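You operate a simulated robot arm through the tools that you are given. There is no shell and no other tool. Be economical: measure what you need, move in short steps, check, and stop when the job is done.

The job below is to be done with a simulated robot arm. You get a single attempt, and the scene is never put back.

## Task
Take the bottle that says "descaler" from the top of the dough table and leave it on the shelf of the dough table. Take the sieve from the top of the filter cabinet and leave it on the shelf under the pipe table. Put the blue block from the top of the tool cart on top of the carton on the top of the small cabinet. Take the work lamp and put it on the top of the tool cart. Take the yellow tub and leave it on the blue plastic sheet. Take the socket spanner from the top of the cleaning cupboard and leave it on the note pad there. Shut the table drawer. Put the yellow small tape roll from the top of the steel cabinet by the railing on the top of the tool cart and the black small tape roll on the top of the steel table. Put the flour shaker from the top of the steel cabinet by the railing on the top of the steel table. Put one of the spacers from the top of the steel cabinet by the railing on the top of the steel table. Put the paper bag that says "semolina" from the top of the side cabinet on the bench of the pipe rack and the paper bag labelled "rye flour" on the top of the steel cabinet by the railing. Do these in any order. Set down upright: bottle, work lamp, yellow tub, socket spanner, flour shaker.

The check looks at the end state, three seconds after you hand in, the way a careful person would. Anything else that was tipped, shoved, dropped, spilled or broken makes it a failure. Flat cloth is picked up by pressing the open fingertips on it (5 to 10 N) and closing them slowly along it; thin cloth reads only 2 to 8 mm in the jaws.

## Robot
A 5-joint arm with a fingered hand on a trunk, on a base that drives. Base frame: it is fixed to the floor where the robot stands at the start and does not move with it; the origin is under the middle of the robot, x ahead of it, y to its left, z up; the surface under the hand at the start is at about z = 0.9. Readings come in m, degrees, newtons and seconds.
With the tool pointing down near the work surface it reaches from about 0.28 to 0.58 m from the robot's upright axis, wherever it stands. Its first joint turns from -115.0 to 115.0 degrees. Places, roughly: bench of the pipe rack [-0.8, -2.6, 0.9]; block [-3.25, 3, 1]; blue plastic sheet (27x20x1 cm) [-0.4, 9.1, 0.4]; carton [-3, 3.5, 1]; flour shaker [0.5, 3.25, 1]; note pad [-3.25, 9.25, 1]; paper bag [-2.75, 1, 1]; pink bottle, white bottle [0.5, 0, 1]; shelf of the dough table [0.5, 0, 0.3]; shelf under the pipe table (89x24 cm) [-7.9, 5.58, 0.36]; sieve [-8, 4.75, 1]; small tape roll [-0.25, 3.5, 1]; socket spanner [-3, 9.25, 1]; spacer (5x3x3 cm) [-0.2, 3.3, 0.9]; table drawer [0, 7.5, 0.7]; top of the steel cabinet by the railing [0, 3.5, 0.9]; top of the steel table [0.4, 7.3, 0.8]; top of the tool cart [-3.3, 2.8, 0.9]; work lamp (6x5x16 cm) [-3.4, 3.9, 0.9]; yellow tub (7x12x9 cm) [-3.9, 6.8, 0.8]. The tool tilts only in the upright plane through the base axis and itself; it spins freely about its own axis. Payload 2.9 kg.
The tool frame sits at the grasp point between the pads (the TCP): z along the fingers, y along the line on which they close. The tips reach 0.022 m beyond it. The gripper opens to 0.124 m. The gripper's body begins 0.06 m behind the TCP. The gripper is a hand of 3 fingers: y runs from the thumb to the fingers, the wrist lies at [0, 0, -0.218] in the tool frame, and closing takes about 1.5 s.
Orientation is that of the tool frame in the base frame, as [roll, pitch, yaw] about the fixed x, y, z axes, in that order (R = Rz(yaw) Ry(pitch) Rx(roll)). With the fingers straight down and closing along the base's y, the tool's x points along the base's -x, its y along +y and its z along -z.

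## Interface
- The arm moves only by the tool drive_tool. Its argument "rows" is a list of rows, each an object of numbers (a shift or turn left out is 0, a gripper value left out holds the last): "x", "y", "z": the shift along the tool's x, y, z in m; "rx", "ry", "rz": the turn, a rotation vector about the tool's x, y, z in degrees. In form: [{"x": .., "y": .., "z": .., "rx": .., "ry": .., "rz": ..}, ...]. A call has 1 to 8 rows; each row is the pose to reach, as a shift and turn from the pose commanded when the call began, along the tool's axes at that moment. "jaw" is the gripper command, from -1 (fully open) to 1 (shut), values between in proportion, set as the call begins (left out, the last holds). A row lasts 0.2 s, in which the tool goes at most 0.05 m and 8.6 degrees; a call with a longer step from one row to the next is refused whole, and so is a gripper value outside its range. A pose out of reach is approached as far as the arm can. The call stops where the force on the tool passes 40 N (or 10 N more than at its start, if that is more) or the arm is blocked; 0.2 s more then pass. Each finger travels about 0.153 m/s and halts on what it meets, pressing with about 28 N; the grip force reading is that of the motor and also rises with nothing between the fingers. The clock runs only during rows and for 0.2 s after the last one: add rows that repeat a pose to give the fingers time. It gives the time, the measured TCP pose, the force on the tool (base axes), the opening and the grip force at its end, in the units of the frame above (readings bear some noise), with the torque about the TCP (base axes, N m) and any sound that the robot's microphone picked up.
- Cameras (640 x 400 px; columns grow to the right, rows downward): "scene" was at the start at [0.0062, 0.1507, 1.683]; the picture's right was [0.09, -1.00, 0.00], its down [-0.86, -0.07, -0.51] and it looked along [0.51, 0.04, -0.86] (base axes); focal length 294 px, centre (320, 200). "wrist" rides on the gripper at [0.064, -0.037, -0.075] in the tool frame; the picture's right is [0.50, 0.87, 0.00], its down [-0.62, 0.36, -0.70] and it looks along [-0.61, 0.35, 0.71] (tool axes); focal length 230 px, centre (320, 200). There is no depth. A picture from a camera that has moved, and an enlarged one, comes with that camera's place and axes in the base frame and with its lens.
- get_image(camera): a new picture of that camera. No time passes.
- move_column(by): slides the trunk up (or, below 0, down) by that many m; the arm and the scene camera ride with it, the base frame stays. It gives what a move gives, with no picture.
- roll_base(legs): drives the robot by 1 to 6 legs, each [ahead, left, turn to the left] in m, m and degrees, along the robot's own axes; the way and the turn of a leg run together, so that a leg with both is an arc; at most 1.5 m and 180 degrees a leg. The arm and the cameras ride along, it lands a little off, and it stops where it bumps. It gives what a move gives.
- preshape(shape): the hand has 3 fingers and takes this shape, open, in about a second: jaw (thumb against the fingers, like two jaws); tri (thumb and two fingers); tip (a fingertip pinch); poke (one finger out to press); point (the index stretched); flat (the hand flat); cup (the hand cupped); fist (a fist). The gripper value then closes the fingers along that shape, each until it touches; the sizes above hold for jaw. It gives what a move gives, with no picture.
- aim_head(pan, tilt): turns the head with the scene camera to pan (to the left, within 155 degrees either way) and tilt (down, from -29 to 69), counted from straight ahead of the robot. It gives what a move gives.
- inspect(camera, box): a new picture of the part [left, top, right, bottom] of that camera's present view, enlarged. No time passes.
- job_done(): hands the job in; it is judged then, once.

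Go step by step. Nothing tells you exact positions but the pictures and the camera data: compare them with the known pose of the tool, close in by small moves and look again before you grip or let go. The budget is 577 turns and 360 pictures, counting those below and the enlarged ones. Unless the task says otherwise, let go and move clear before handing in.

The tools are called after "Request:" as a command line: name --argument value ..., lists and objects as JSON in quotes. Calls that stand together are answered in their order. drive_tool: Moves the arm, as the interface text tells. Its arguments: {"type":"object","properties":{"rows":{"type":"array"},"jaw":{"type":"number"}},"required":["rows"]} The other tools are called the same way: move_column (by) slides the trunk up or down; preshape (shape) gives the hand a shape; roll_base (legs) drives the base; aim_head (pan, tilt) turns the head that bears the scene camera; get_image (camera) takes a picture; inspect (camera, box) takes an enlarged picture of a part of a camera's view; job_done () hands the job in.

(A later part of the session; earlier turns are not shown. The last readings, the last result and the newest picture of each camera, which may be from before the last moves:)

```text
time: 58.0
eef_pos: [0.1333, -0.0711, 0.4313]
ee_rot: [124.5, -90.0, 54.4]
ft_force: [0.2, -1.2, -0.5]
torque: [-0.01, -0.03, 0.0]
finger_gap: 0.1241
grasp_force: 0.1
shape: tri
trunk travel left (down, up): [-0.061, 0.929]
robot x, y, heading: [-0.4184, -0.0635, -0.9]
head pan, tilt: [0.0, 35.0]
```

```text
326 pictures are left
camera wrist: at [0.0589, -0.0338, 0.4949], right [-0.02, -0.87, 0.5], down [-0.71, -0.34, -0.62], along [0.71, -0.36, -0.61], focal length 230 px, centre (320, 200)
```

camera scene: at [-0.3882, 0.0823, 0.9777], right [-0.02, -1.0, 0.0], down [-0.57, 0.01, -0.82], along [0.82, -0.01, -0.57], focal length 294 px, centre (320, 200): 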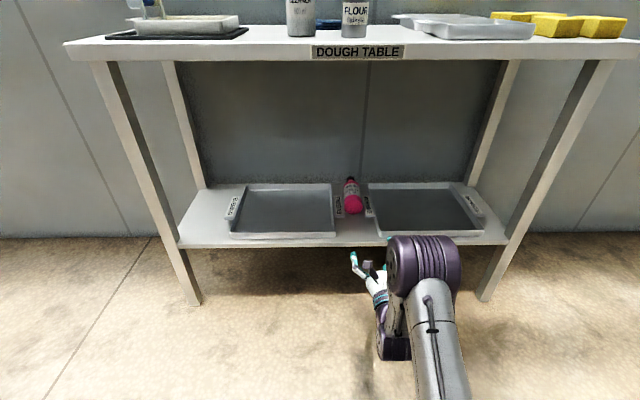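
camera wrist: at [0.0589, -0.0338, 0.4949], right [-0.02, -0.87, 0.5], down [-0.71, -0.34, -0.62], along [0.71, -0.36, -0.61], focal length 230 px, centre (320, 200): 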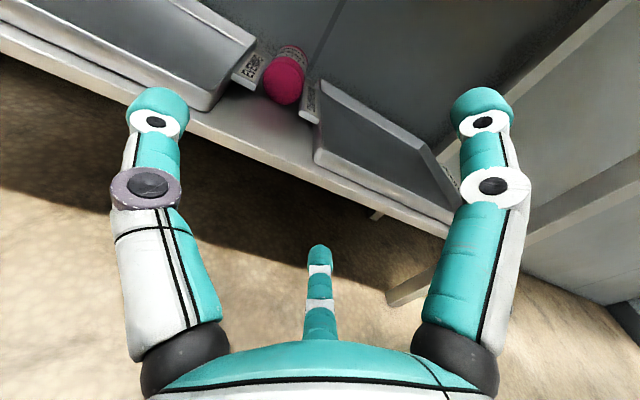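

Request:
drive_tool --rows '[{}, {}, {}, {}, {}, {}]' --jaw 0.6

Request:
get_image --camera "wrist"

Request:
preshape --shape "tip"

Request:
drive_tool --rows '[{}, {}, {}, {}, {}, {}]' --jaw 0.6

Request:
get_image --camera "wrist"

Request:
preshape --shape "jaw"

Request:
drive_tool --rows '[{}, {}, {}, {}, {}, {}]' --jaw 0.6

Request:
get_image --camera "wrist"

```text
time: 59.4
eef_pos: [0.1336, -0.0719, 0.4314]
ee_rot: [-46.4, -90.0, -134.7]
ft_force: [0.1, 0.1, 0.0]
torque: [-0.03, 0.01, 0.01]
finger_gap: 0.0252
grasp_force: 0.0
shape: tri
trunk travel left (down, up): [-0.061, 0.929]
robot x, y, heading: [-0.4201, -0.0625, -1.1]
head pan, tilt: [0.0, 35.0]
```

```text
325 pictures are left
camera wrist: at [0.0589, -0.0338, 0.4948], right [-0.02, -0.87, 0.5], down [-0.71, -0.34, -0.62], along [0.71, -0.36, -0.61], focal length 230 px, centre (320, 200)
```

wrist: 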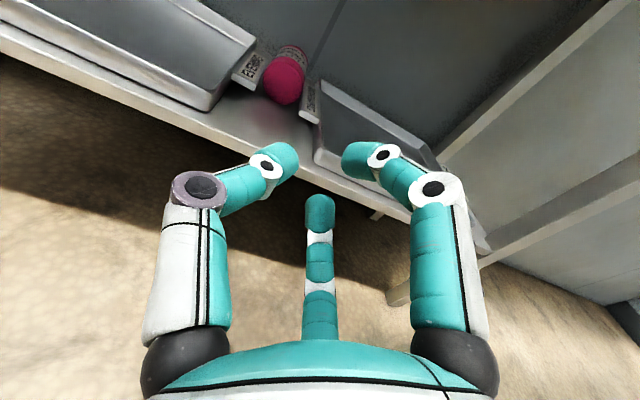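

```text
time: 60.3
eef_pos: [0.1339, -0.0722, 0.4311]
ee_rot: [-45.6, -90.0, -135.4]
ft_force: [-0.7, -0.2, -0.2]
torque: [0.01, 0.01, 0.0]
finger_gap: 0.1239
grasp_force: 0.2
shape: tip
trunk travel left (down, up): [-0.061, 0.929]
robot x, y, heading: [-0.4193, -0.0612, -1.2]
head pan, tilt: [0.0, 35.0]
```

```text
time: 61.7
eef_pos: [0.1341, -0.071, 0.4326]
ee_rot: [-45.0, -90.0, -135.8]
ft_force: [0.3, 0.3, -0.3]
torque: [0.02, -0.01, -0.04]
finger_gap: 0.0254
grasp_force: 0.2
shape: tip
trunk travel left (down, up): [-0.061, 0.929]
robot x, y, heading: [-0.4158, -0.0629, -1.0]
head pan, tilt: [0.0, 35.0]
```

```text
324 pictures are left
camera wrist: at [0.0589, -0.0338, 0.4948], right [-0.02, -0.87, 0.5], down [-0.71, -0.34, -0.62], along [0.71, -0.36, -0.61], focal length 230 px, centre (320, 200)
```

wrist: 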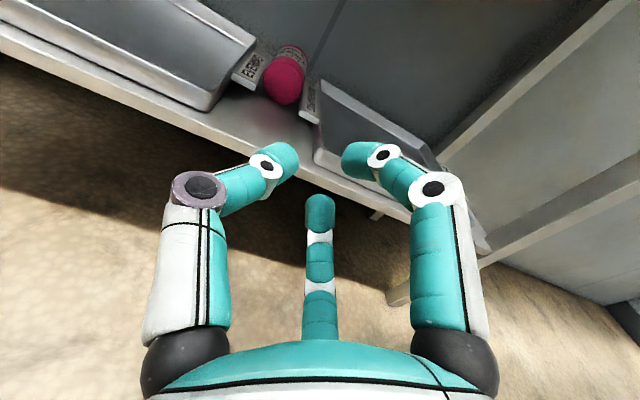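

```text
time: 62.6
eef_pos: [0.1339, -0.072, 0.4311]
ee_rot: [-49.3, -90.0, -131.7]
ft_force: [-0.8, -0.1, 0.5]
torque: [-0.03, -0.01, -0.04]
finger_gap: 0.124
grasp_force: 0.1
shape: jaw
trunk travel left (down, up): [-0.061, 0.929]
robot x, y, heading: [-0.42, -0.0629, -0.8]
head pan, tilt: [0.0, 35.0]
```

```text
time: 64.0
eef_pos: [0.1331, -0.071, 0.4313]
ee_rot: [-58.6, -90.0, -122.5]
ft_force: [0.3, -0.6, -0.1]
torque: [0.02, -0.02, 0.0]
finger_gap: 0.0252
grasp_force: 0.0
shape: jaw
trunk travel left (down, up): [-0.061, 0.929]
robot x, y, heading: [-0.4181, -0.0577, -1.1]
head pan, tilt: [0.0, 35.0]
```

```text
323 pictures are left
camera wrist: at [0.0589, -0.0338, 0.4949], right [-0.02, -0.87, 0.5], down [-0.71, -0.34, -0.62], along [0.71, -0.36, -0.61], focal length 230 px, centre (320, 200)
```

wrist: 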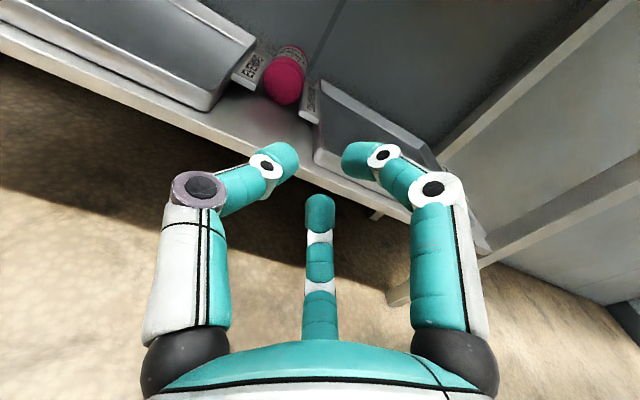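

All shapes are the same centric three-finger grip. I'll test a near-vertical tool in the free space before the table to see where the elbow is, since a vertical grasp rights the bottle when tilted level.

Request:
roll_base --legs '[[-0.2, 0, 0]]'

Request:
drive_tool --rows '[{"z": -0.01, "ry": -8.5}, {"z": -0.02, "ry": -17}, {"z": -0.03, "ry": -25.5}, {"z": -0.04, "ry": -34}, {"z": -0.05, "ry": -42.5}, {"z": -0.05, "ry": -45}]' --jaw -0.8

Request:
drive_tool --rows '[{"ry": -8.5}, {"ry": -17}, {"ry": -25.5}, {"ry": -34}, {"ry": -42.5}, {"ry": -45}]'

Request:
get_image --camera "scene"

Request:
get_image --camera "wrist"

```text
time: 65.6
eef_pos: [-0.0717, -0.068, 0.4307]
ee_rot: [-34.7, -90.0, -146.2]
ft_force: [0.5, -0.3, 0.0]
torque: [0.02, 0.05, -0.01]
finger_gap: 0.0252
grasp_force: 0.1
shape: jaw
trunk travel left (down, up): [-0.061, 0.929]
robot x, y, heading: [-0.6272, -0.0592, -1.1]
head pan, tilt: [0.0, 35.0]
```

```text
time: 67.0
eef_pos: [-0.1231, -0.0677, 0.4304]
ee_rot: [-179.9, -45.0, -0.9]
ft_force: [0.5, -0.3, 0.4]
torque: [0.0, 0.03, -0.01]
finger_gap: 0.1115
grasp_force: 0.1
shape: jaw
trunk travel left (down, up): [-0.061, 0.929]
robot x, y, heading: [-0.6238, -0.0564, -0.8]
head pan, tilt: [0.0, 35.0]
```

```text
time: 68.4
eef_pos: [-0.1235, -0.0667, 0.4314]
ee_rot: [-179.9, 0.0, -1.0]
ft_force: [0.3, 0.0, 0.4]
torque: [-0.03, 0.02, -0.01]
finger_gap: 0.1116
grasp_force: 0.0
shape: jaw
trunk travel left (down, up): [-0.061, 0.929]
robot x, y, heading: [-0.6249, -0.0555, -1.0]
head pan, tilt: [0.0, 35.0]
```

```text
322 pictures are left
camera scene: at [-0.5947, 0.0858, 0.9777], right [-0.02, -1.0, 0.0], down [-0.57, 0.01, -0.82], along [0.82, -0.01, -0.57], focal length 294 px, centre (320, 200)
```

scene: 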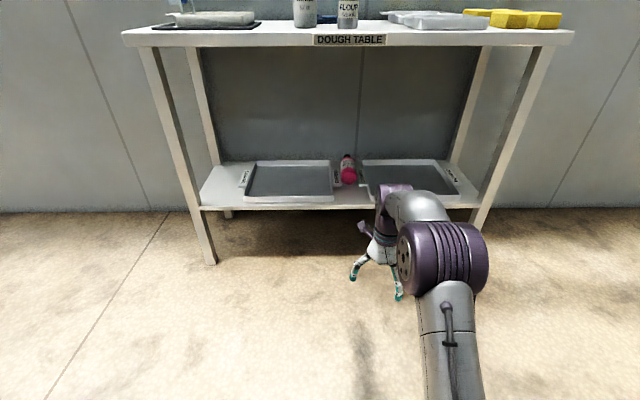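

```text
321 pictures are left
camera wrist: at [-0.0585, -0.0306, 0.5063], right [0.49, -0.87, 0.0], down [-0.62, -0.35, 0.7], along [-0.61, -0.34, -0.71], focal length 230 px, centre (320, 200)
```

wrist: 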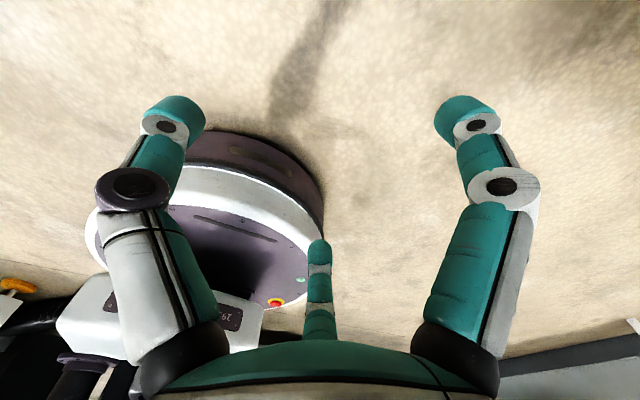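

The whole arm stays below about z = 0.75 in this pose, so a vertical grasp under the table is feasible. Drive in with the tool above the trays.

Request:
roll_base --legs '[[0.45, 0.016, 0]]'

Request:
get_image --camera "scene"

Request:
get_image --camera "wrist"

```text
time: 71.1
eef_pos: [0.3304, -0.0516, 0.4318]
ee_rot: [-179.9, 0.0, -0.7]
ft_force: [0.0, -0.3, 0.1]
torque: [-0.03, 0.02, 0.02]
finger_gap: 0.1114
grasp_force: 0.0
shape: jaw
trunk travel left (down, up): [-0.061, 0.929]
robot x, y, heading: [-0.1674, -0.0507, -0.6]
head pan, tilt: [0.0, 35.0]
```

```text
320 pictures are left
camera scene: at [-0.1416, 0.0966, 0.9777], right [-0.01, -1.0, 0.0], down [-0.57, 0.01, -0.82], along [0.82, -0.01, -0.57], focal length 294 px, centre (320, 200)
```

scene: 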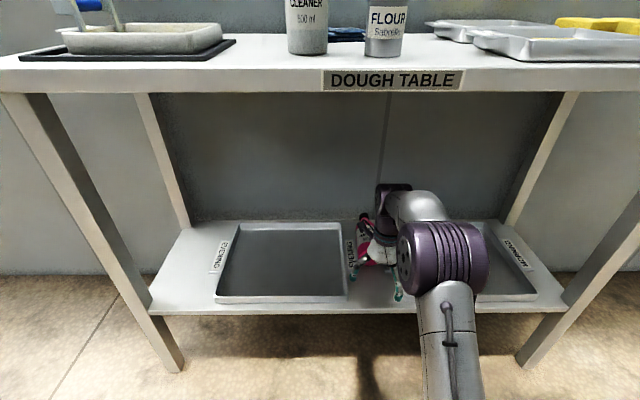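

```text
319 pictures are left
camera wrist: at [0.3952, -0.0163, 0.5062], right [0.49, -0.87, 0.0], down [-0.62, -0.35, 0.7], along [-0.61, -0.34, -0.71], focal length 230 px, centre (320, 200)
```

wrist: 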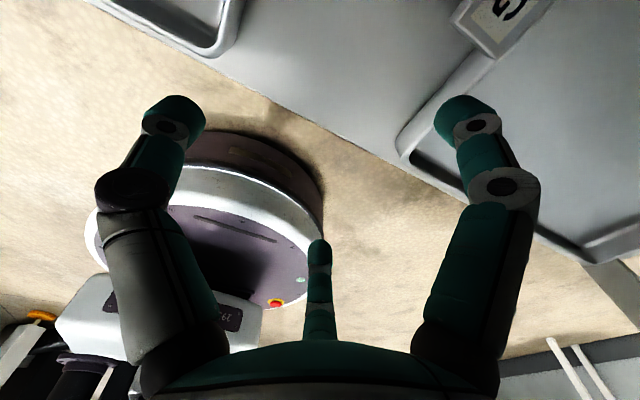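

Request:
roll_base --legs '[[0.13, -0.004, 0]]'

Request:
get_image --camera "scene"

Request:
get_image --camera "wrist"

```text
time: 72.4
eef_pos: [0.4577, -0.0585, 0.4331]
ee_rot: [-180.0, 0.0, -0.6]
ft_force: [-0.4, 0.7, 0.2]
torque: [-0.04, 0.01, -0.01]
finger_gap: 0.1115
grasp_force: 0.0
shape: jaw
trunk travel left (down, up): [-0.061, 0.929]
robot x, y, heading: [-0.0419, -0.0553, -0.8]
head pan, tilt: [0.0, 35.0]
```

```text
318 pictures are left
camera scene: at [-0.0138, 0.0913, 0.9777], right [-0.01, -1.0, 0.0], down [-0.57, 0.01, -0.82], along [0.82, -0.01, -0.57], focal length 294 px, centre (320, 200)
```

scene: 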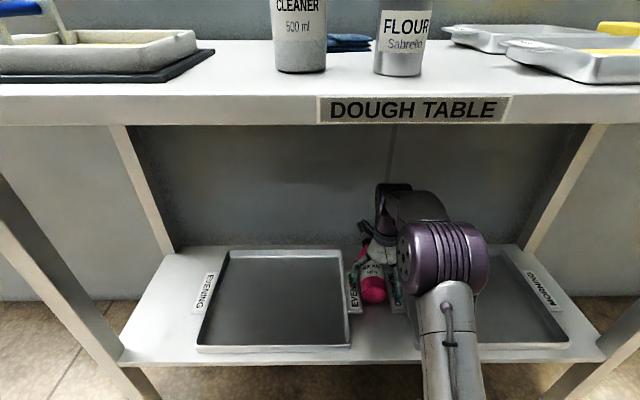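

```text
317 pictures are left
camera wrist: at [0.5229, -0.0222, 0.5062], right [0.49, -0.87, 0.0], down [-0.62, -0.35, 0.7], along [-0.61, -0.34, -0.71], focal length 230 px, centre (320, 200)
```

wrist: 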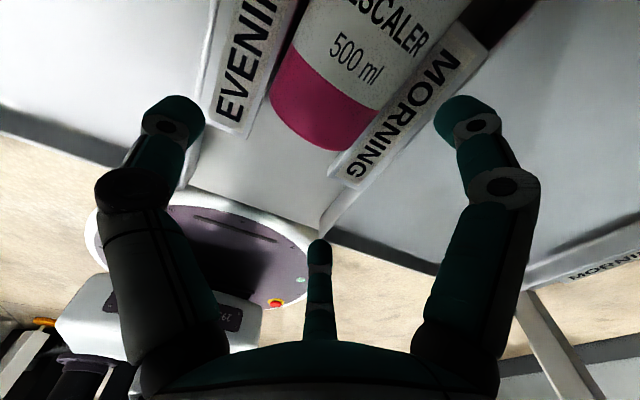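

Good view: bottle base end at x≈0.45, axis y≈-0.055. Shift forward 0.055 and lower with the column.

Request:
drive_tool --rows '[{"x": 0.03}, {"x": 0.055, "y": -0.003}, {"x": 0.055, "y": -0.003}]'

Request:
move_column --by -0.04

Request:
get_image --camera "wrist"

Request:
get_image --camera "scene"

```text
time: 73.2
eef_pos: [0.5122, -0.0565, 0.4322]
ee_rot: [180.0, 0.0, -0.6]
ft_force: [-0.4, 0.1, 0.2]
torque: [0.04, 0.01, -0.02]
finger_gap: 0.1113
grasp_force: 0.0
shape: jaw
trunk travel left (down, up): [-0.061, 0.929]
robot x, y, heading: [-0.0424, -0.0542, -0.2]
head pan, tilt: [0.0, 35.0]
```

```text
time: 74.0
eef_pos: [0.5126, -0.0568, 0.3918]
ee_rot: [180.0, -0.1, -0.6]
ft_force: [0.3, 0.3, -0.1]
torque: [0.01, 0.0, -0.01]
finger_gap: 0.1112
grasp_force: 0.1
shape: jaw
trunk travel left (down, up): [-0.021, 0.969]
robot x, y, heading: [-0.0436, -0.0501, -0.5]
head pan, tilt: [0.0, 35.0]
```

```text
316 pictures are left
camera wrist: at [0.5763, -0.0206, 0.4663], right [0.49, -0.87, 0.0], down [-0.62, -0.35, 0.7], along [-0.61, -0.34, -0.71], focal length 230 px, centre (320, 200)
```

wrist: 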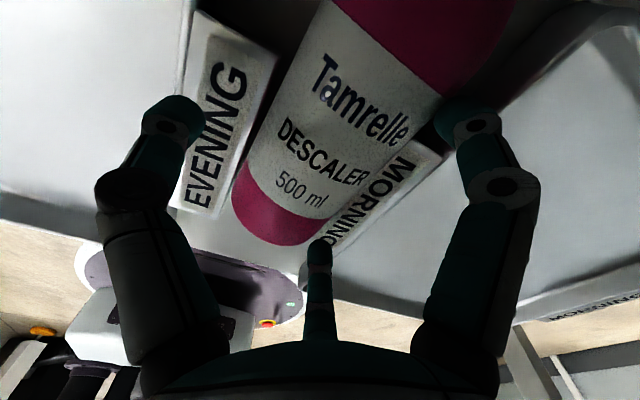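

```text
315 pictures are left
camera scene: at [-0.0137, 0.0913, 0.9377], right [-0.01, -1.0, 0.0], down [-0.57, 0.01, -0.82], along [0.82, -0.01, -0.57], focal length 294 px, centre (320, 200)
```

scene: 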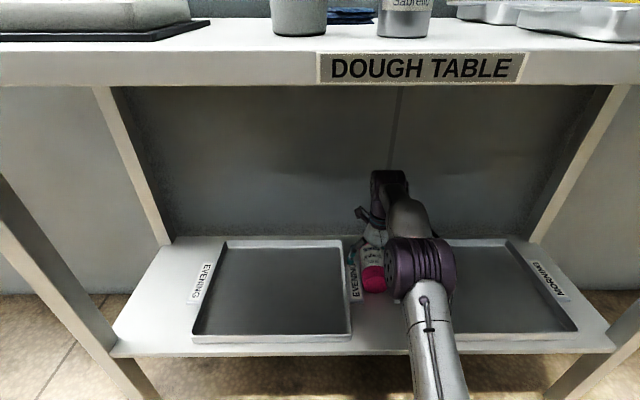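

Request:
drive_tool --rows '[{"x": 0.012}, {"x": 0.012, "z": 0.015}, {"x": 0.012, "z": 0.028}, {"x": 0.012, "z": 0.032}]'

Request:
get_image --camera "wrist"

```text
time: 75.0
eef_pos: [0.5269, -0.057, 0.3697]
ee_rot: [-180.0, -0.9, -0.7]
ft_force: [-1.4, -2.1, 25.4]
torque: [0.47, 0.76, -0.03]
finger_gap: 0.1117
grasp_force: 0.1
shape: jaw
trunk travel left (down, up): [-0.021, 0.969]
robot x, y, heading: [-0.0425, -0.0537, -0.7]
head pan, tilt: [0.0, 35.0]
stopped in row 4: the force on the tool passed its limit at 45 N (the readings are from after the stop); the commanded pose is now the measured one
```

```text
314 pictures are left
camera wrist: at [0.5891, -0.0206, 0.4454], right [0.49, -0.87, 0.01], down [-0.63, -0.35, 0.69], along [-0.6, -0.34, -0.72], focal length 230 px, centre (320, 200)
```

wrist: 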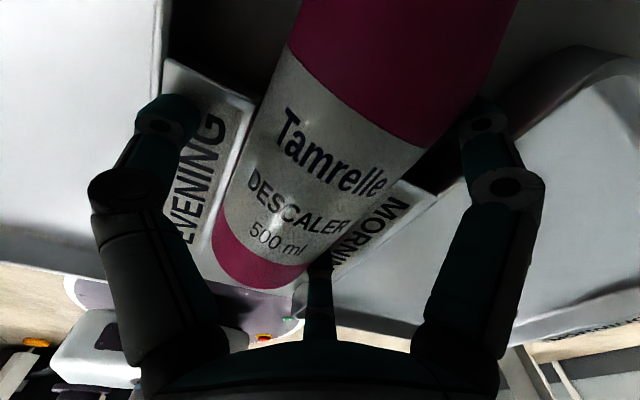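

Finger tips touch the tags. Raise 3 mm and close on the bottle.

Request:
drive_tool --rows '[{"z": -0.003}, {"z": -0.003}, {"z": -0.003}, {"z": -0.003}, {"z": -0.003}, {"z": -0.003}, {"z": -0.003}]' --jaw 1

Request:
get_image --camera "wrist"

```text
time: 76.5
eef_pos: [0.5248, -0.0566, 0.37]
ee_rot: [179.9, -0.7, -0.7]
ft_force: [2.3, -11.7, 18.4]
torque: [0.29, -0.01, -0.12]
finger_gap: 0.0718
grasp_force: 27.6
shape: jaw
trunk travel left (down, up): [-0.021, 0.969]
robot x, y, heading: [-0.0437, -0.0552, -0.5]
head pan, tilt: [0.0, 35.0]
```

```text
313 pictures are left
camera wrist: at [0.5886, -0.0205, 0.4458], right [0.49, -0.87, 0.01], down [-0.63, -0.35, 0.69], along [-0.6, -0.34, -0.72], focal length 230 px, centre (320, 200)
```

wrist: 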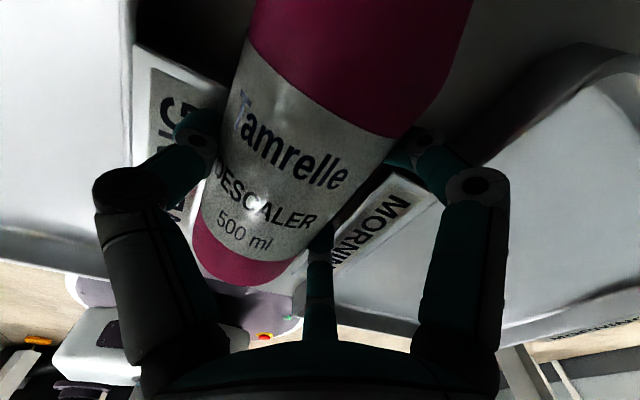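

Gripped at 0.072. Lift a little and check.

Request:
move_column --by 0.04

Request:
get_image --camera "wrist"

Request:
get_image --camera "scene"

```text
time: 77.4
eef_pos: [0.5255, -0.0559, 0.4088]
ee_rot: [179.9, -0.4, -0.6]
ft_force: [-0.5, 0.0, -5.2]
torque: [-0.13, 0.06, 0.01]
finger_gap: 0.0681
grasp_force: 27.8
shape: jaw
trunk travel left (down, up): [-0.061, 0.929]
robot x, y, heading: [-0.0448, -0.0521, -0.4]
head pan, tilt: [0.0, 35.0]
```

```text
312 pictures are left
camera wrist: at [0.5895, -0.0198, 0.4831], right [0.49, -0.87, 0.0], down [-0.63, -0.35, 0.7], along [-0.61, -0.34, -0.72], focal length 230 px, centre (320, 200)
```

wrist: 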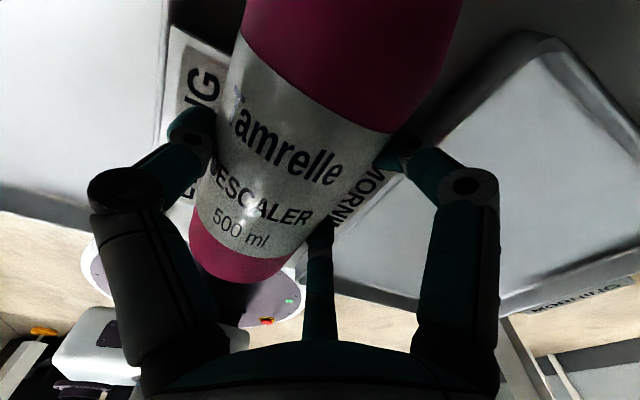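

```text
311 pictures are left
camera scene: at [-0.0131, 0.0913, 0.9777], right [-0.01, -1.0, 0.0], down [-0.57, 0.01, -0.82], along [0.82, -0.01, -0.57], focal length 294 px, centre (320, 200)
```

scene: 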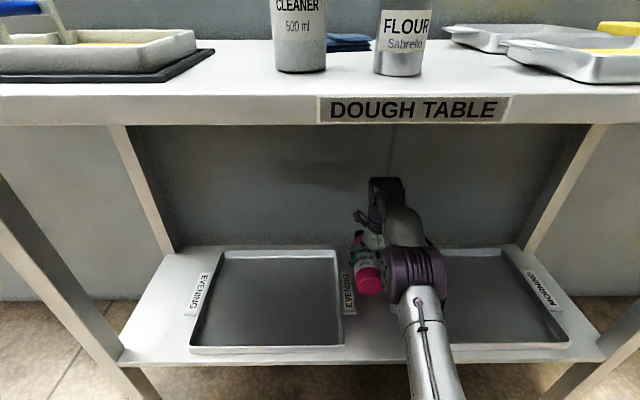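

Bottle held. Raise a bit, back out, then tilt level to right the bottle.

Request:
move_column --by 0.05

Request:
roll_base --legs '[[-0.5, 0, 0]]'

Request:
get_image --camera "scene"

```text
time: 78.3
eef_pos: [0.5253, -0.0555, 0.4578]
ee_rot: [180.0, -0.4, -0.7]
ft_force: [-0.6, -0.3, -4.4]
torque: [-0.1, 0.07, 0.01]
finger_gap: 0.0679
grasp_force: 27.8
shape: jaw
trunk travel left (down, up): [-0.111, 0.879]
robot x, y, heading: [-0.0438, -0.0523, -0.3]
head pan, tilt: [0.0, 35.0]
```

```text
time: 81.3
eef_pos: [0.0182, -0.0452, 0.4587]
ee_rot: [-180.0, -0.4, 0.3]
ft_force: [-0.6, 0.8, -5.4]
torque: [-0.14, 0.05, -0.02]
finger_gap: 0.068
grasp_force: 28.4
shape: jaw
trunk travel left (down, up): [-0.111, 0.879]
robot x, y, heading: [-0.5541, -0.0514, 0.4]
head pan, tilt: [0.0, 35.0]
```

```text
310 pictures are left
camera scene: at [-0.5235, 0.093, 1.0277], right [0.01, -1.0, 0.0], down [-0.57, 0.0, -0.82], along [0.82, 0.0, -0.57], focal length 294 px, centre (320, 200)
```

scene: 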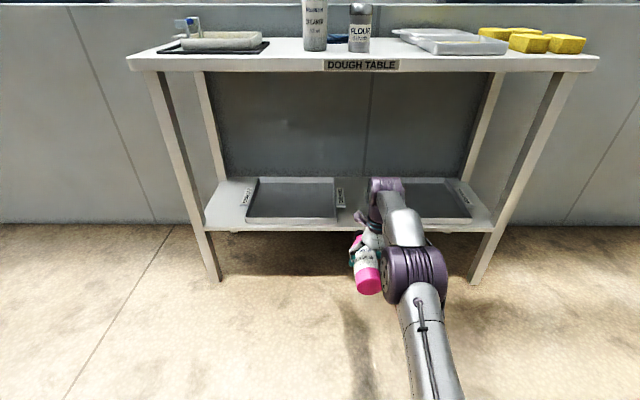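

Request:
drive_tool --rows '[{"ry": 8.5}, {"ry": 17}, {"ry": 25.5}, {"ry": 34}, {"ry": 42.5}, {"ry": 45}]'

Request:
drive_tool --rows '[{"ry": 8.5}, {"ry": 17}, {"ry": 25.5}, {"ry": 34}, {"ry": 42.5}, {"ry": 45}]'

Request:
get_image --camera "scene"

Request:
get_image --camera "wrist"

```text
time: 82.7
eef_pos: [0.0167, -0.0467, 0.459]
ee_rot: [-179.8, -45.6, 0.4]
ft_force: [-0.1, 0.8, -3.9]
torque: [-0.12, 0.1, -0.02]
finger_gap: 0.0674
grasp_force: 27.7
shape: jaw
trunk travel left (down, up): [-0.111, 0.879]
robot x, y, heading: [-0.5519, -0.0541, 0.1]
head pan, tilt: [0.0, 35.0]
```

```text
time: 84.1
eef_pos: [0.0178, -0.0464, 0.4581]
ee_rot: [1.1, -89.6, 179.4]
ft_force: [0.6, 0.1, -5.2]
torque: [-0.08, 0.11, 0.02]
finger_gap: 0.0668
grasp_force: 28.0
shape: jaw
trunk travel left (down, up): [-0.111, 0.879]
robot x, y, heading: [-0.5538, -0.054, 0.2]
head pan, tilt: [0.0, 35.0]
```

```text
309 pictures are left
camera scene: at [-0.5236, 0.093, 1.0277], right [0.01, -1.0, 0.0], down [-0.57, 0.0, -0.82], along [0.82, 0.0, -0.57], focal length 294 px, centre (320, 200)
```

scene: 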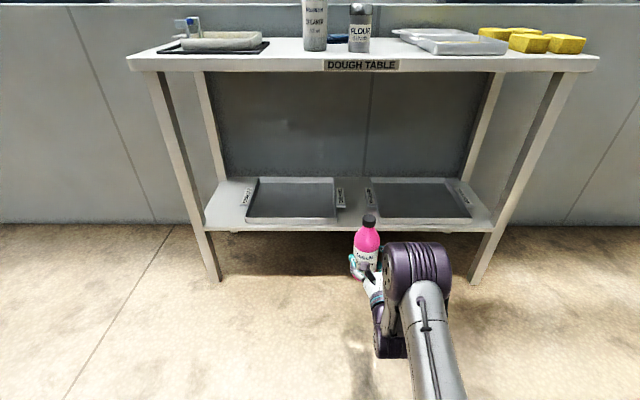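

```text
308 pictures are left
camera wrist: at [-0.0589, -0.0102, 0.5209], right [0.01, -0.87, 0.5], down [-0.69, -0.36, -0.62], along [0.72, -0.34, -0.6], focal length 230 px, centre (320, 200)
```

wrist: 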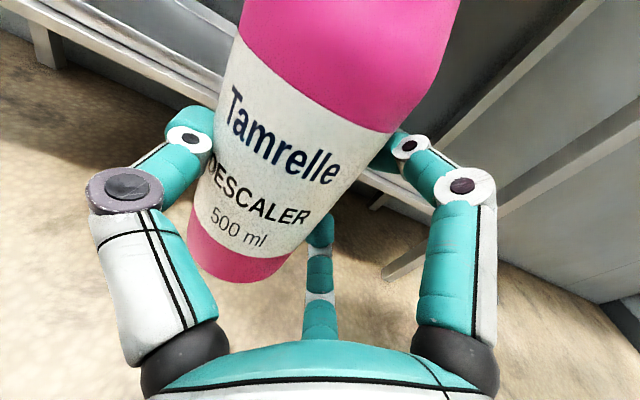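

Request:
inspect --camera "scene" --box '[200, 160, 500, 300]'

Request:
inspect --camera "scene" --box '[320, 200, 420, 290]'

```text
2.13 times, centred on (350, 230) of scene
camera zoom: at [-0.5236, 0.093, 1.0277], right [0.01, -1.0, 0.0], down [-0.57, 0.0, -0.82], along [0.82, 0.0, -0.57], focal length 626 px, centre (256, 136)
```

zoom: 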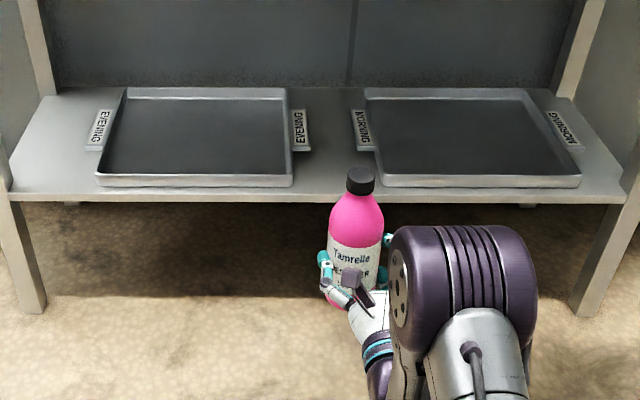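

```text
4.44 times, centred on (370, 245) of scene
camera zoom: at [-0.5236, 0.093, 1.0277], right [0.01, -1.0, 0.0], down [-0.57, 0.0, -0.82], along [0.82, 0.0, -0.57], focal length 1304 px, centre (98, 0)
```

zoom: 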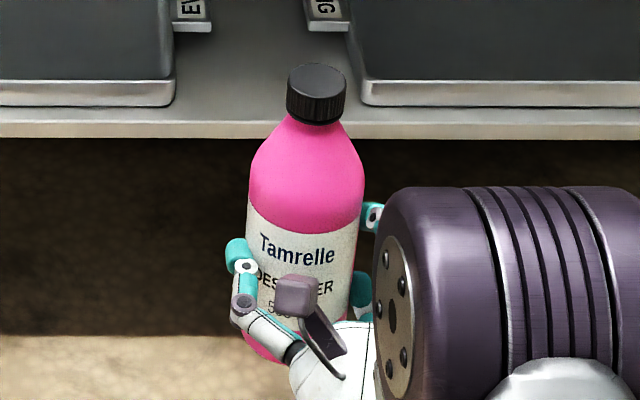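

Upright and held on the body. Drive to the front gap between trays.

Request:
roll_base --legs '[[0.337, -0.029, 0]]'

Request:
inspect --camera "scene" --box '[240, 180, 480, 330]'

Request:
get_image --camera "wrist"

```text
time: 86.3
eef_pos: [0.3639, -0.0767, 0.4577]
ee_rot: [0.7, -89.5, 179.7]
ft_force: [0.3, 0.3, -5.1]
torque: [-0.08, 0.12, -0.02]
finger_gap: 0.0671
grasp_force: 27.7
shape: jaw
trunk travel left (down, up): [-0.111, 0.879]
robot x, y, heading: [-0.2033, -0.0829, -0.0]
head pan, tilt: [0.0, 35.0]
```

```text
2.67 times, centred on (360, 255) of scene
camera zoom: at [-0.1753, 0.0648, 1.0277], right [0.0, -1.0, 0.0], down [-0.57, 0.0, -0.82], along [0.82, 0.0, -0.57], focal length 783 px, centre (213, 53)
```

zoom: 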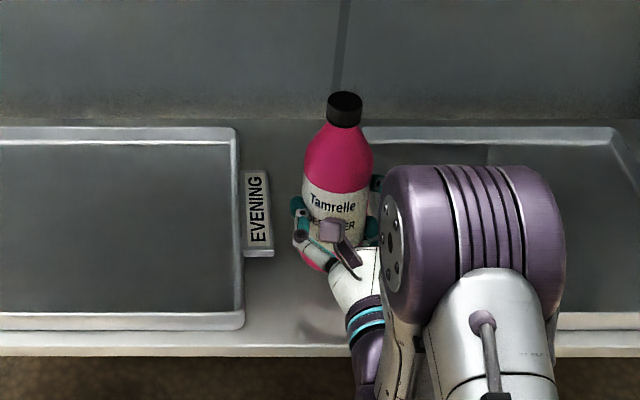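

```text
304 pictures are left
camera wrist: at [0.289, -0.0405, 0.5211], right [0.0, -0.87, 0.5], down [-0.69, -0.36, -0.62], along [0.72, -0.35, -0.6], focal length 230 px, centre (320, 200)
```

wrist: 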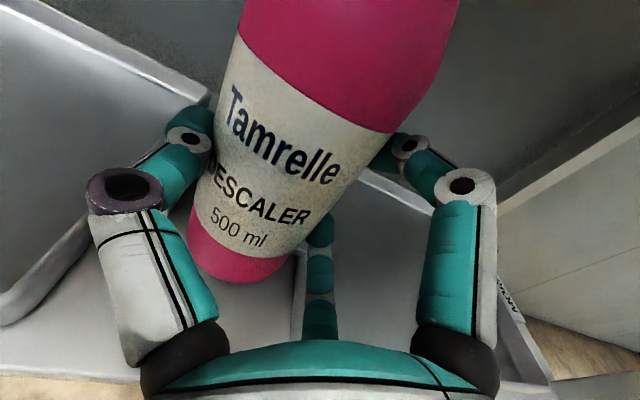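

Request:
drive_tool --rows '[{"y": -0.008}, {"y": -0.008}]'

Request:
move_column --by -0.06

Request:
drive_tool --rows '[{"x": -0.005, "y": -0.0}, {"x": -0.01}, {"x": -0.015}, {"x": -0.02}]'

Request:
inspect --camera "scene" --box '[240, 180, 480, 330]'

```text
time: 86.9
eef_pos: [0.3645, -0.0765, 0.4579]
ee_rot: [0.5, -89.5, 179.7]
ft_force: [-0.9, 0.0, -4.8]
torque: [-0.11, 0.12, 0.01]
finger_gap: 0.0668
grasp_force: 27.9
shape: jaw
out of reach, approached as far as the arm can: row 1, 2
trunk travel left (down, up): [-0.111, 0.879]
robot x, y, heading: [-0.206, -0.0787, 0.1]
head pan, tilt: [0.0, 35.0]
```

```text
time: 87.9
eef_pos: [0.3648, -0.0765, 0.3986]
ee_rot: [0.6, -89.6, 180.0]
ft_force: [0.3, 0.1, -4.9]
torque: [-0.13, 0.07, 0.02]
finger_gap: 0.067
grasp_force: 27.8
shape: jaw
trunk travel left (down, up): [-0.051, 0.939]
robot x, y, heading: [-0.2034, -0.0816, 0.2]
head pan, tilt: [0.0, 35.0]
```

```text
time: 89.0
eef_pos: [0.3643, -0.0786, 0.3892]
ee_rot: [-5.5, -88.1, -174.2]
ft_force: [-3.9, -2.1, 20.0]
torque: [0.99, -0.4, 0.13]
finger_gap: 0.0638
grasp_force: 28.6
shape: jaw
trunk travel left (down, up): [-0.051, 0.939]
robot x, y, heading: [-0.2022, -0.0775, -0.2]
head pan, tilt: [0.0, 35.0]
stopped in row 4: the force on the tool passed its limit at 45 N (the readings are from after the stop); the commanded pose is now the measured one
```

```text
2.67 times, centred on (360, 255) of scene
camera zoom: at [-0.1783, 0.0642, 0.9678], right [0.0, -1.0, 0.0], down [-0.57, 0.0, -0.82], along [0.82, 0.0, -0.57], focal length 783 px, centre (213, 53)
```

zoom: 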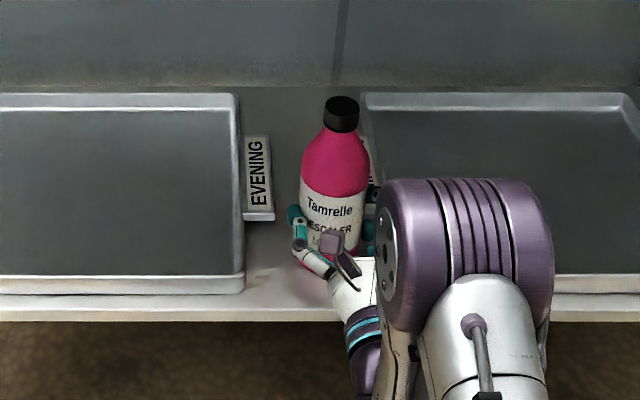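

Contact with the shelf. Release slowly.

Request:
drive_tool --rows '[{}, {}, {}, {}]' --jaw 0.0

Request:
inspect --camera "scene" --box '[240, 180, 480, 330]'

Request:
get_image --camera "wrist"

```text
time: 90.0
eef_pos: [0.3638, -0.0788, 0.3873]
ee_rot: [-3.5, -88.0, -176.2]
ft_force: [2.2, -4.7, 31.5]
torque: [1.25, -0.76, -0.14]
finger_gap: 0.0639
grasp_force: 28.2
shape: jaw
trunk travel left (down, up): [-0.051, 0.939]
robot x, y, heading: [-0.2013, -0.0812, -0.0]
head pan, tilt: [0.0, 35.0]
```

```text
2.67 times, centred on (360, 255) of scene
camera zoom: at [-0.179, 0.064, 0.968], right [0.0, -1.0, 0.0], down [-0.57, 0.0, -0.82], along [0.82, 0.0, -0.57], focal length 783 px, centre (213, 53)
```

zoom: 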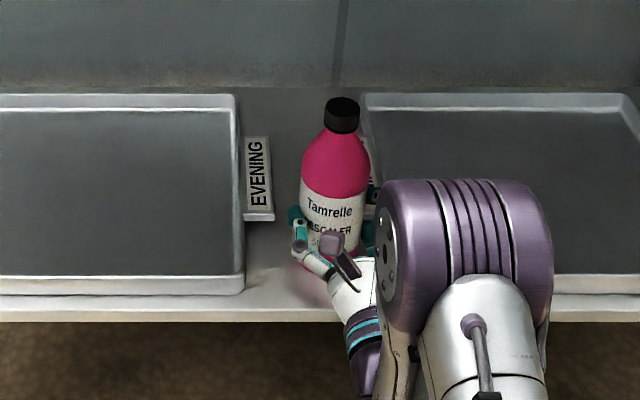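

```text
301 pictures are left
camera wrist: at [0.2869, -0.0423, 0.4488], right [-0.01, -0.87, 0.5], down [-0.68, -0.36, -0.64], along [0.73, -0.35, -0.58], focal length 230 px, centre (320, 200)
```

wrist: 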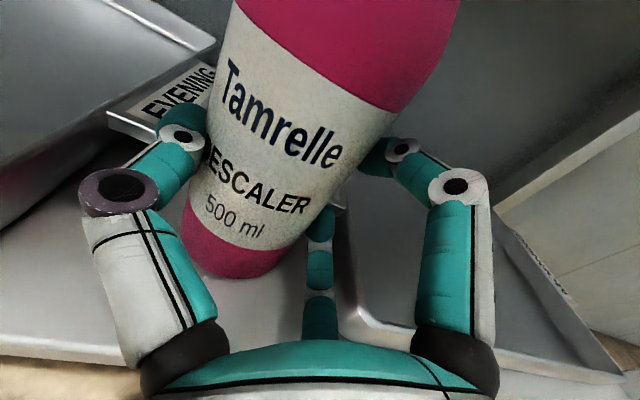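

Request:
drive_tool --rows '[{"x": 0.003}, {"x": 0.003}, {"x": 0.003}]'

Request:
drive_tool --rows '[{}, {}, {}, {}]' --jaw -0.8

Request:
inspect --camera "scene" --box '[240, 180, 480, 330]'

```text
time: 90.8
eef_pos: [0.363, -0.0774, 0.388]
ee_rot: [-3.7, -88.5, -176.1]
ft_force: [2.4, -1.4, 18.6]
torque: [0.94, -0.56, -0.16]
finger_gap: 0.0639
grasp_force: 28.6
shape: jaw
trunk travel left (down, up): [-0.051, 0.939]
robot x, y, heading: [-0.2054, -0.0816, -0.1]
head pan, tilt: [0.0, 35.0]
```

```text
time: 91.8
eef_pos: [0.3647, -0.0789, 0.3869]
ee_rot: [-3.0, -88.7, -176.7]
ft_force: [0.0, -0.4, 0.4]
torque: [0.01, -0.01, -0.02]
finger_gap: 0.1115
grasp_force: 0.0
shape: jaw
trunk travel left (down, up): [-0.051, 0.939]
robot x, y, heading: [-0.2024, -0.0842, -0.1]
head pan, tilt: [0.0, 35.0]
```

```text
2.67 times, centred on (360, 255) of scene
camera zoom: at [-0.1757, 0.0645, 0.9677], right [0.0, -1.0, 0.0], down [-0.57, 0.0, -0.82], along [0.82, 0.0, -0.57], focal length 783 px, centre (213, 53)
```

zoom: 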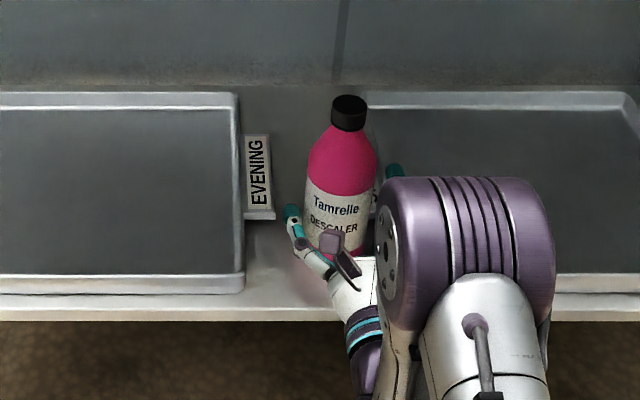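

Bottle stands. Back away and check.

Request:
roll_base --legs '[[-0.45, 0, 0]]'

Request:
inspect --camera "scene" --box '[160, 140, 500, 300]'

```text
time: 94.5
eef_pos: [-0.0912, -0.0794, 0.3877]
ee_rot: [-3.2, -88.7, -176.8]
ft_force: [0.5, 1.0, 0.2]
torque: [0.04, -0.02, -0.01]
finger_gap: 0.1115
grasp_force: 0.0
shape: jaw
trunk travel left (down, up): [-0.051, 0.939]
robot x, y, heading: [-0.6605, -0.0832, -0.5]
head pan, tilt: [0.0, 35.0]
```

```text
1.88 times, centred on (330, 220) of scene
camera zoom: at [-0.6309, 0.0653, 0.9677], right [0.0, -1.0, 0.0], down [-0.57, 0.0, -0.82], along [0.82, 0.0, -0.57], focal length 552 px, centre (301, 162)
```

zoom: 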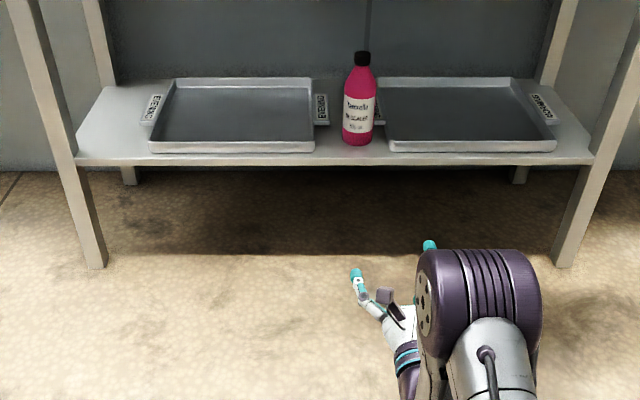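

Bottle job is done. Now raise the trunk and return the tool to vertical, then head for the paper bags on the side cabinet.

Request:
move_column --by 0.4

Request:
move_column --by 0.349

Request:
drive_tool --rows '[{"z": -0.03, "ry": -8.5}, {"z": -0.06, "ry": -17}, {"z": -0.09, "ry": -25.5}, {"z": -0.12, "ry": -34}, {"z": -0.15, "ry": -42.5}, {"z": -0.17, "ry": -45}]'

Request:
drive_tool --rows '[{"ry": -8.5}, {"ry": -17}, {"ry": -25.5}, {"ry": -34}, {"ry": -42.5}, {"ry": -43.7}]'

Request:
aim_head --pan 140 --tilt 20

Request:
get_image --camera "scene"

```text
time: 98.3
eef_pos: [-0.0905, -0.0794, 0.7873]
ee_rot: [-3.2, -88.7, -176.9]
ft_force: [-0.8, -0.1, -0.1]
torque: [0.02, -0.03, 0.02]
finger_gap: 0.1114
grasp_force: 0.0
shape: jaw
trunk travel left (down, up): [-0.451, 0.539]
robot x, y, heading: [-0.6595, -0.0792, -0.2]
head pan, tilt: [0.0, 35.0]
```

```text
time: 101.7
eef_pos: [-0.0918, -0.0777, 1.1368]
ee_rot: [-3.2, -88.7, -176.8]
ft_force: [0.4, 0.1, 0.1]
torque: [-0.02, 0.02, 0.0]
finger_gap: 0.1114
grasp_force: 0.0
shape: jaw
trunk travel left (down, up): [-0.8, 0.19]
robot x, y, heading: [-0.6612, -0.077, -0.4]
head pan, tilt: [0.0, 35.0]
```

```text
time: 103.1
eef_pos: [-0.2226, -0.0806, 1.143]
ee_rot: [180.0, -46.2, 0.0]
ft_force: [0.2, 1.1, 0.4]
torque: [-0.02, 0.02, 0.02]
finger_gap: 0.1116
grasp_force: 0.1
shape: jaw
out of reach, approached as far as the arm can: row 4, 5, 6
trunk travel left (down, up): [-0.8, 0.19]
robot x, y, heading: [-0.6592, -0.08, -0.2]
head pan, tilt: [0.0, 35.0]
```

```text
time: 104.5
eef_pos: [-0.2184, -0.0777, 1.1419]
ee_rot: [180.0, -2.6, -0.1]
ft_force: [0.7, -0.7, 0.4]
torque: [-0.02, 0.0, -0.01]
finger_gap: 0.1116
grasp_force: 0.1
shape: jaw
trunk travel left (down, up): [-0.8, 0.19]
robot x, y, heading: [-0.6603, -0.0797, -0.3]
head pan, tilt: [0.0, 35.0]
```

```text
time: 106.8
eef_pos: [-0.2186, -0.0774, 1.1405]
ee_rot: [-180.0, -2.7, 0.0]
ft_force: [0.2, -0.2, 0.3]
torque: [0.01, 0.01, 0.0]
finger_gap: 0.1118
grasp_force: 0.0
shape: jaw
trunk travel left (down, up): [-0.8, 0.19]
robot x, y, heading: [-0.6584, -0.0804, 0.0]
head pan, tilt: [140.0, 20.0]
```

```text
298 pictures are left
camera scene: at [-0.79, 0.126, 1.7405], right [0.65, 0.76, 0.0], down [0.26, -0.22, -0.94], along [-0.72, 0.61, -0.34], focal length 294 px, centre (320, 200)
```

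scene: 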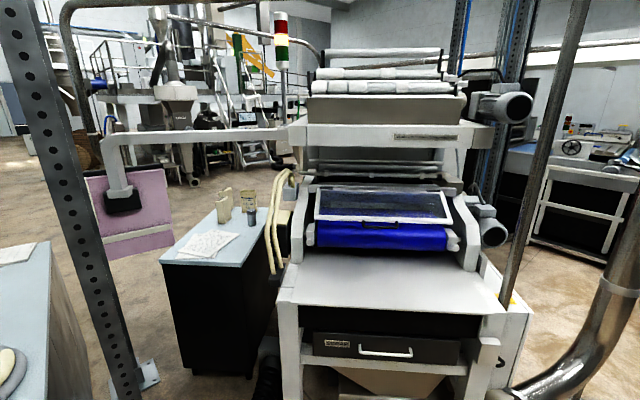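

The bags are on the black side cabinet, best reached from its southwest side; posts block the direct way, so I drive round the south of the big steel cabinet.

Request:
roll_base --legs '[[-0.2, -1.38, 0], [-1.5, 0, 0], [-1.3, 0, 0]]'

Request:
aim_head --pan 85 --tilt 25

Request:
get_image --camera "scene"

```text
time: 127.2
eef_pos: [-3.3112, -1.3961, 1.1406]
ee_rot: [179.9, -2.7, -0.8]
ft_force: [0.0, 0.4, 1.0]
torque: [0.0, 0.0, 0.01]
finger_gap: 0.1113
grasp_force: 0.0
shape: jaw
trunk travel left (down, up): [-0.8, 0.19]
robot x, y, heading: [-3.7522, -1.3871, -0.9]
head pan, tilt: [140.0, 20.0]
```

```text
time: 128.4
eef_pos: [-3.3106, -1.3962, 1.1412]
ee_rot: [180.0, -2.7, -0.8]
ft_force: [0.2, 0.0, -0.9]
torque: [-0.04, 0.02, 0.03]
finger_gap: 0.1117
grasp_force: 0.1
shape: jaw
trunk travel left (down, up): [-0.8, 0.19]
robot x, y, heading: [-3.7558, -1.3933, -1.4]
head pan, tilt: [85.0, 25.0]
```

```text
297 pictures are left
camera scene: at [-3.799, -1.1542, 1.7325], right [0.99, -0.1, 0.0], down [-0.04, -0.42, -0.91], along [0.09, 0.9, -0.42], focal length 294 px, centre (320, 200)
```

scene: 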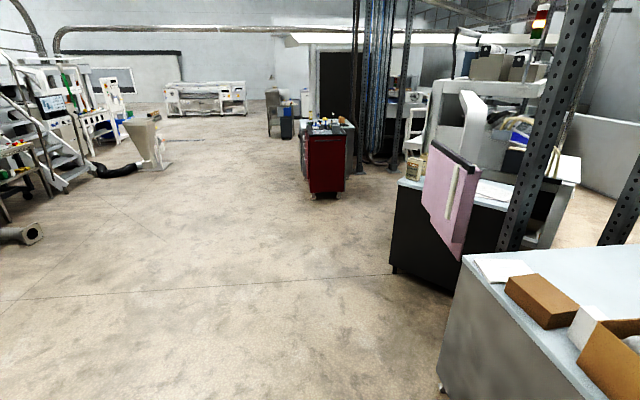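

Open floor to the west. Drive north and look at the cabinet from the west.

Request:
roll_base --legs '[[0, 1.5, 0], [0.0, 0.6, 30]]'

Request:
aim_head --pan -20 --tilt 35

Request:
get_image --camera "scene"

```text
time: 138.9
eef_pos: [-3.4667, 0.9272, 1.1408]
ee_rot: [-180.0, -2.6, 29.8]
ft_force: [0.4, 0.5, 0.2]
torque: [-0.01, -0.03, -0.01]
finger_gap: 0.1117
grasp_force: 0.1
shape: jaw
trunk travel left (down, up): [-0.8, 0.19]
robot x, y, heading: [-3.8446, 0.7035, 29.6]
head pan, tilt: [85.0, 25.0]
```

```text
time: 140.7
eef_pos: [-3.4682, 0.9273, 1.1409]
ee_rot: [-180.0, -2.7, 29.8]
ft_force: [0.3, -0.6, 0.8]
torque: [0.0, -0.01, -0.02]
finger_gap: 0.1115
grasp_force: 0.1
shape: jaw
trunk travel left (down, up): [-0.8, 0.19]
robot x, y, heading: [-3.847, 0.7079, 29.4]
head pan, tilt: [-20.0, 35.0]
```

```text
296 pictures are left
camera scene: at [-3.8847, 0.8175, 1.7167], right [0.17, -0.99, 0.0], down [-0.57, -0.1, -0.82], along [0.81, 0.14, -0.57], focal length 294 px, centre (320, 200)
```

scene: 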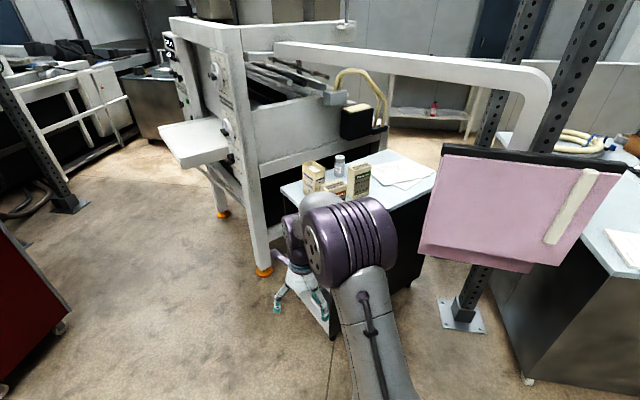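

Request:
inspect --camera "scene" --box '[260, 130, 460, 240]'

```text
3.20 times, centred on (360, 185) of scene
camera zoom: at [-3.8847, 0.8175, 1.7167], right [0.17, -0.99, 0.0], down [-0.57, -0.1, -0.82], along [0.81, 0.14, -0.57], focal length 939 px, centre (192, 248)
```

zoom: 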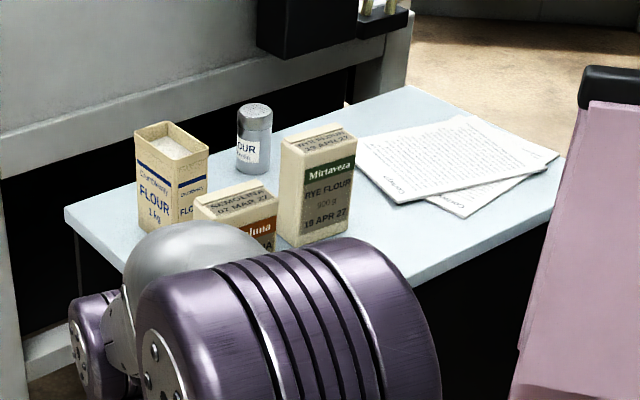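

Request:
drive_tool --rows '[{"x": -0.015, "y": -0.045}, {"x": -0.03, "y": -0.09}, {"x": -0.05, "y": -0.135}, {"x": -0.08, "y": -0.175}, {"x": -0.11, "y": -0.215}, {"x": -0.14, "y": -0.255}, {"x": -0.17, "y": -0.295}, {"x": -0.2, "y": -0.33}]'

Request:
get_image --camera "scene"

Request:
inspect --camera "scene" --box '[260, 130, 460, 240]'

```text
time: 142.5
eef_pos: [-3.8062, 1.1141, 1.132]
ee_rot: [-179.0, -0.6, 29.9]
ft_force: [0.5, -0.1, 0.2]
torque: [0.0, -0.02, -0.03]
finger_gap: 0.1116
grasp_force: 0.2
shape: jaw
trunk travel left (down, up): [-0.8, 0.19]
robot x, y, heading: [-3.8496, 0.7051, 29.7]
head pan, tilt: [-20.0, 35.0]
```

```text
294 pictures are left
camera scene: at [-3.8868, 0.8183, 1.7166], right [0.17, -0.99, 0.0], down [-0.56, -0.1, -0.82], along [0.81, 0.14, -0.57], focal length 294 px, centre (320, 200)
```

scene: 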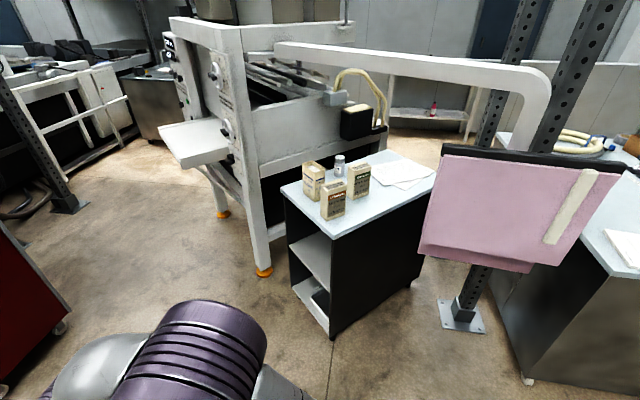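

```text
3.20 times, centred on (360, 185) of scene
camera zoom: at [-3.8868, 0.8183, 1.7166], right [0.17, -0.99, 0.0], down [-0.56, -0.1, -0.82], along [0.81, 0.14, -0.57], focal length 939 px, centre (192, 248)
```

zoom: 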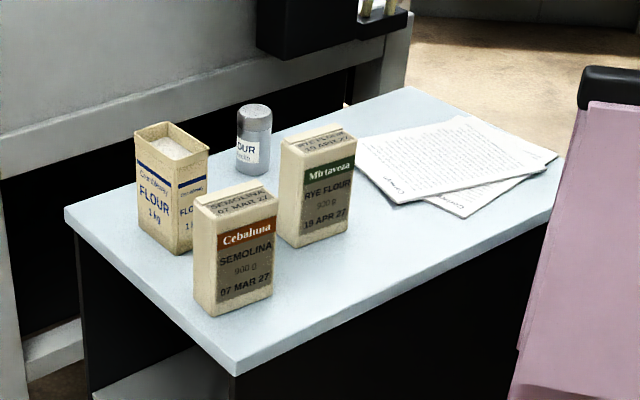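

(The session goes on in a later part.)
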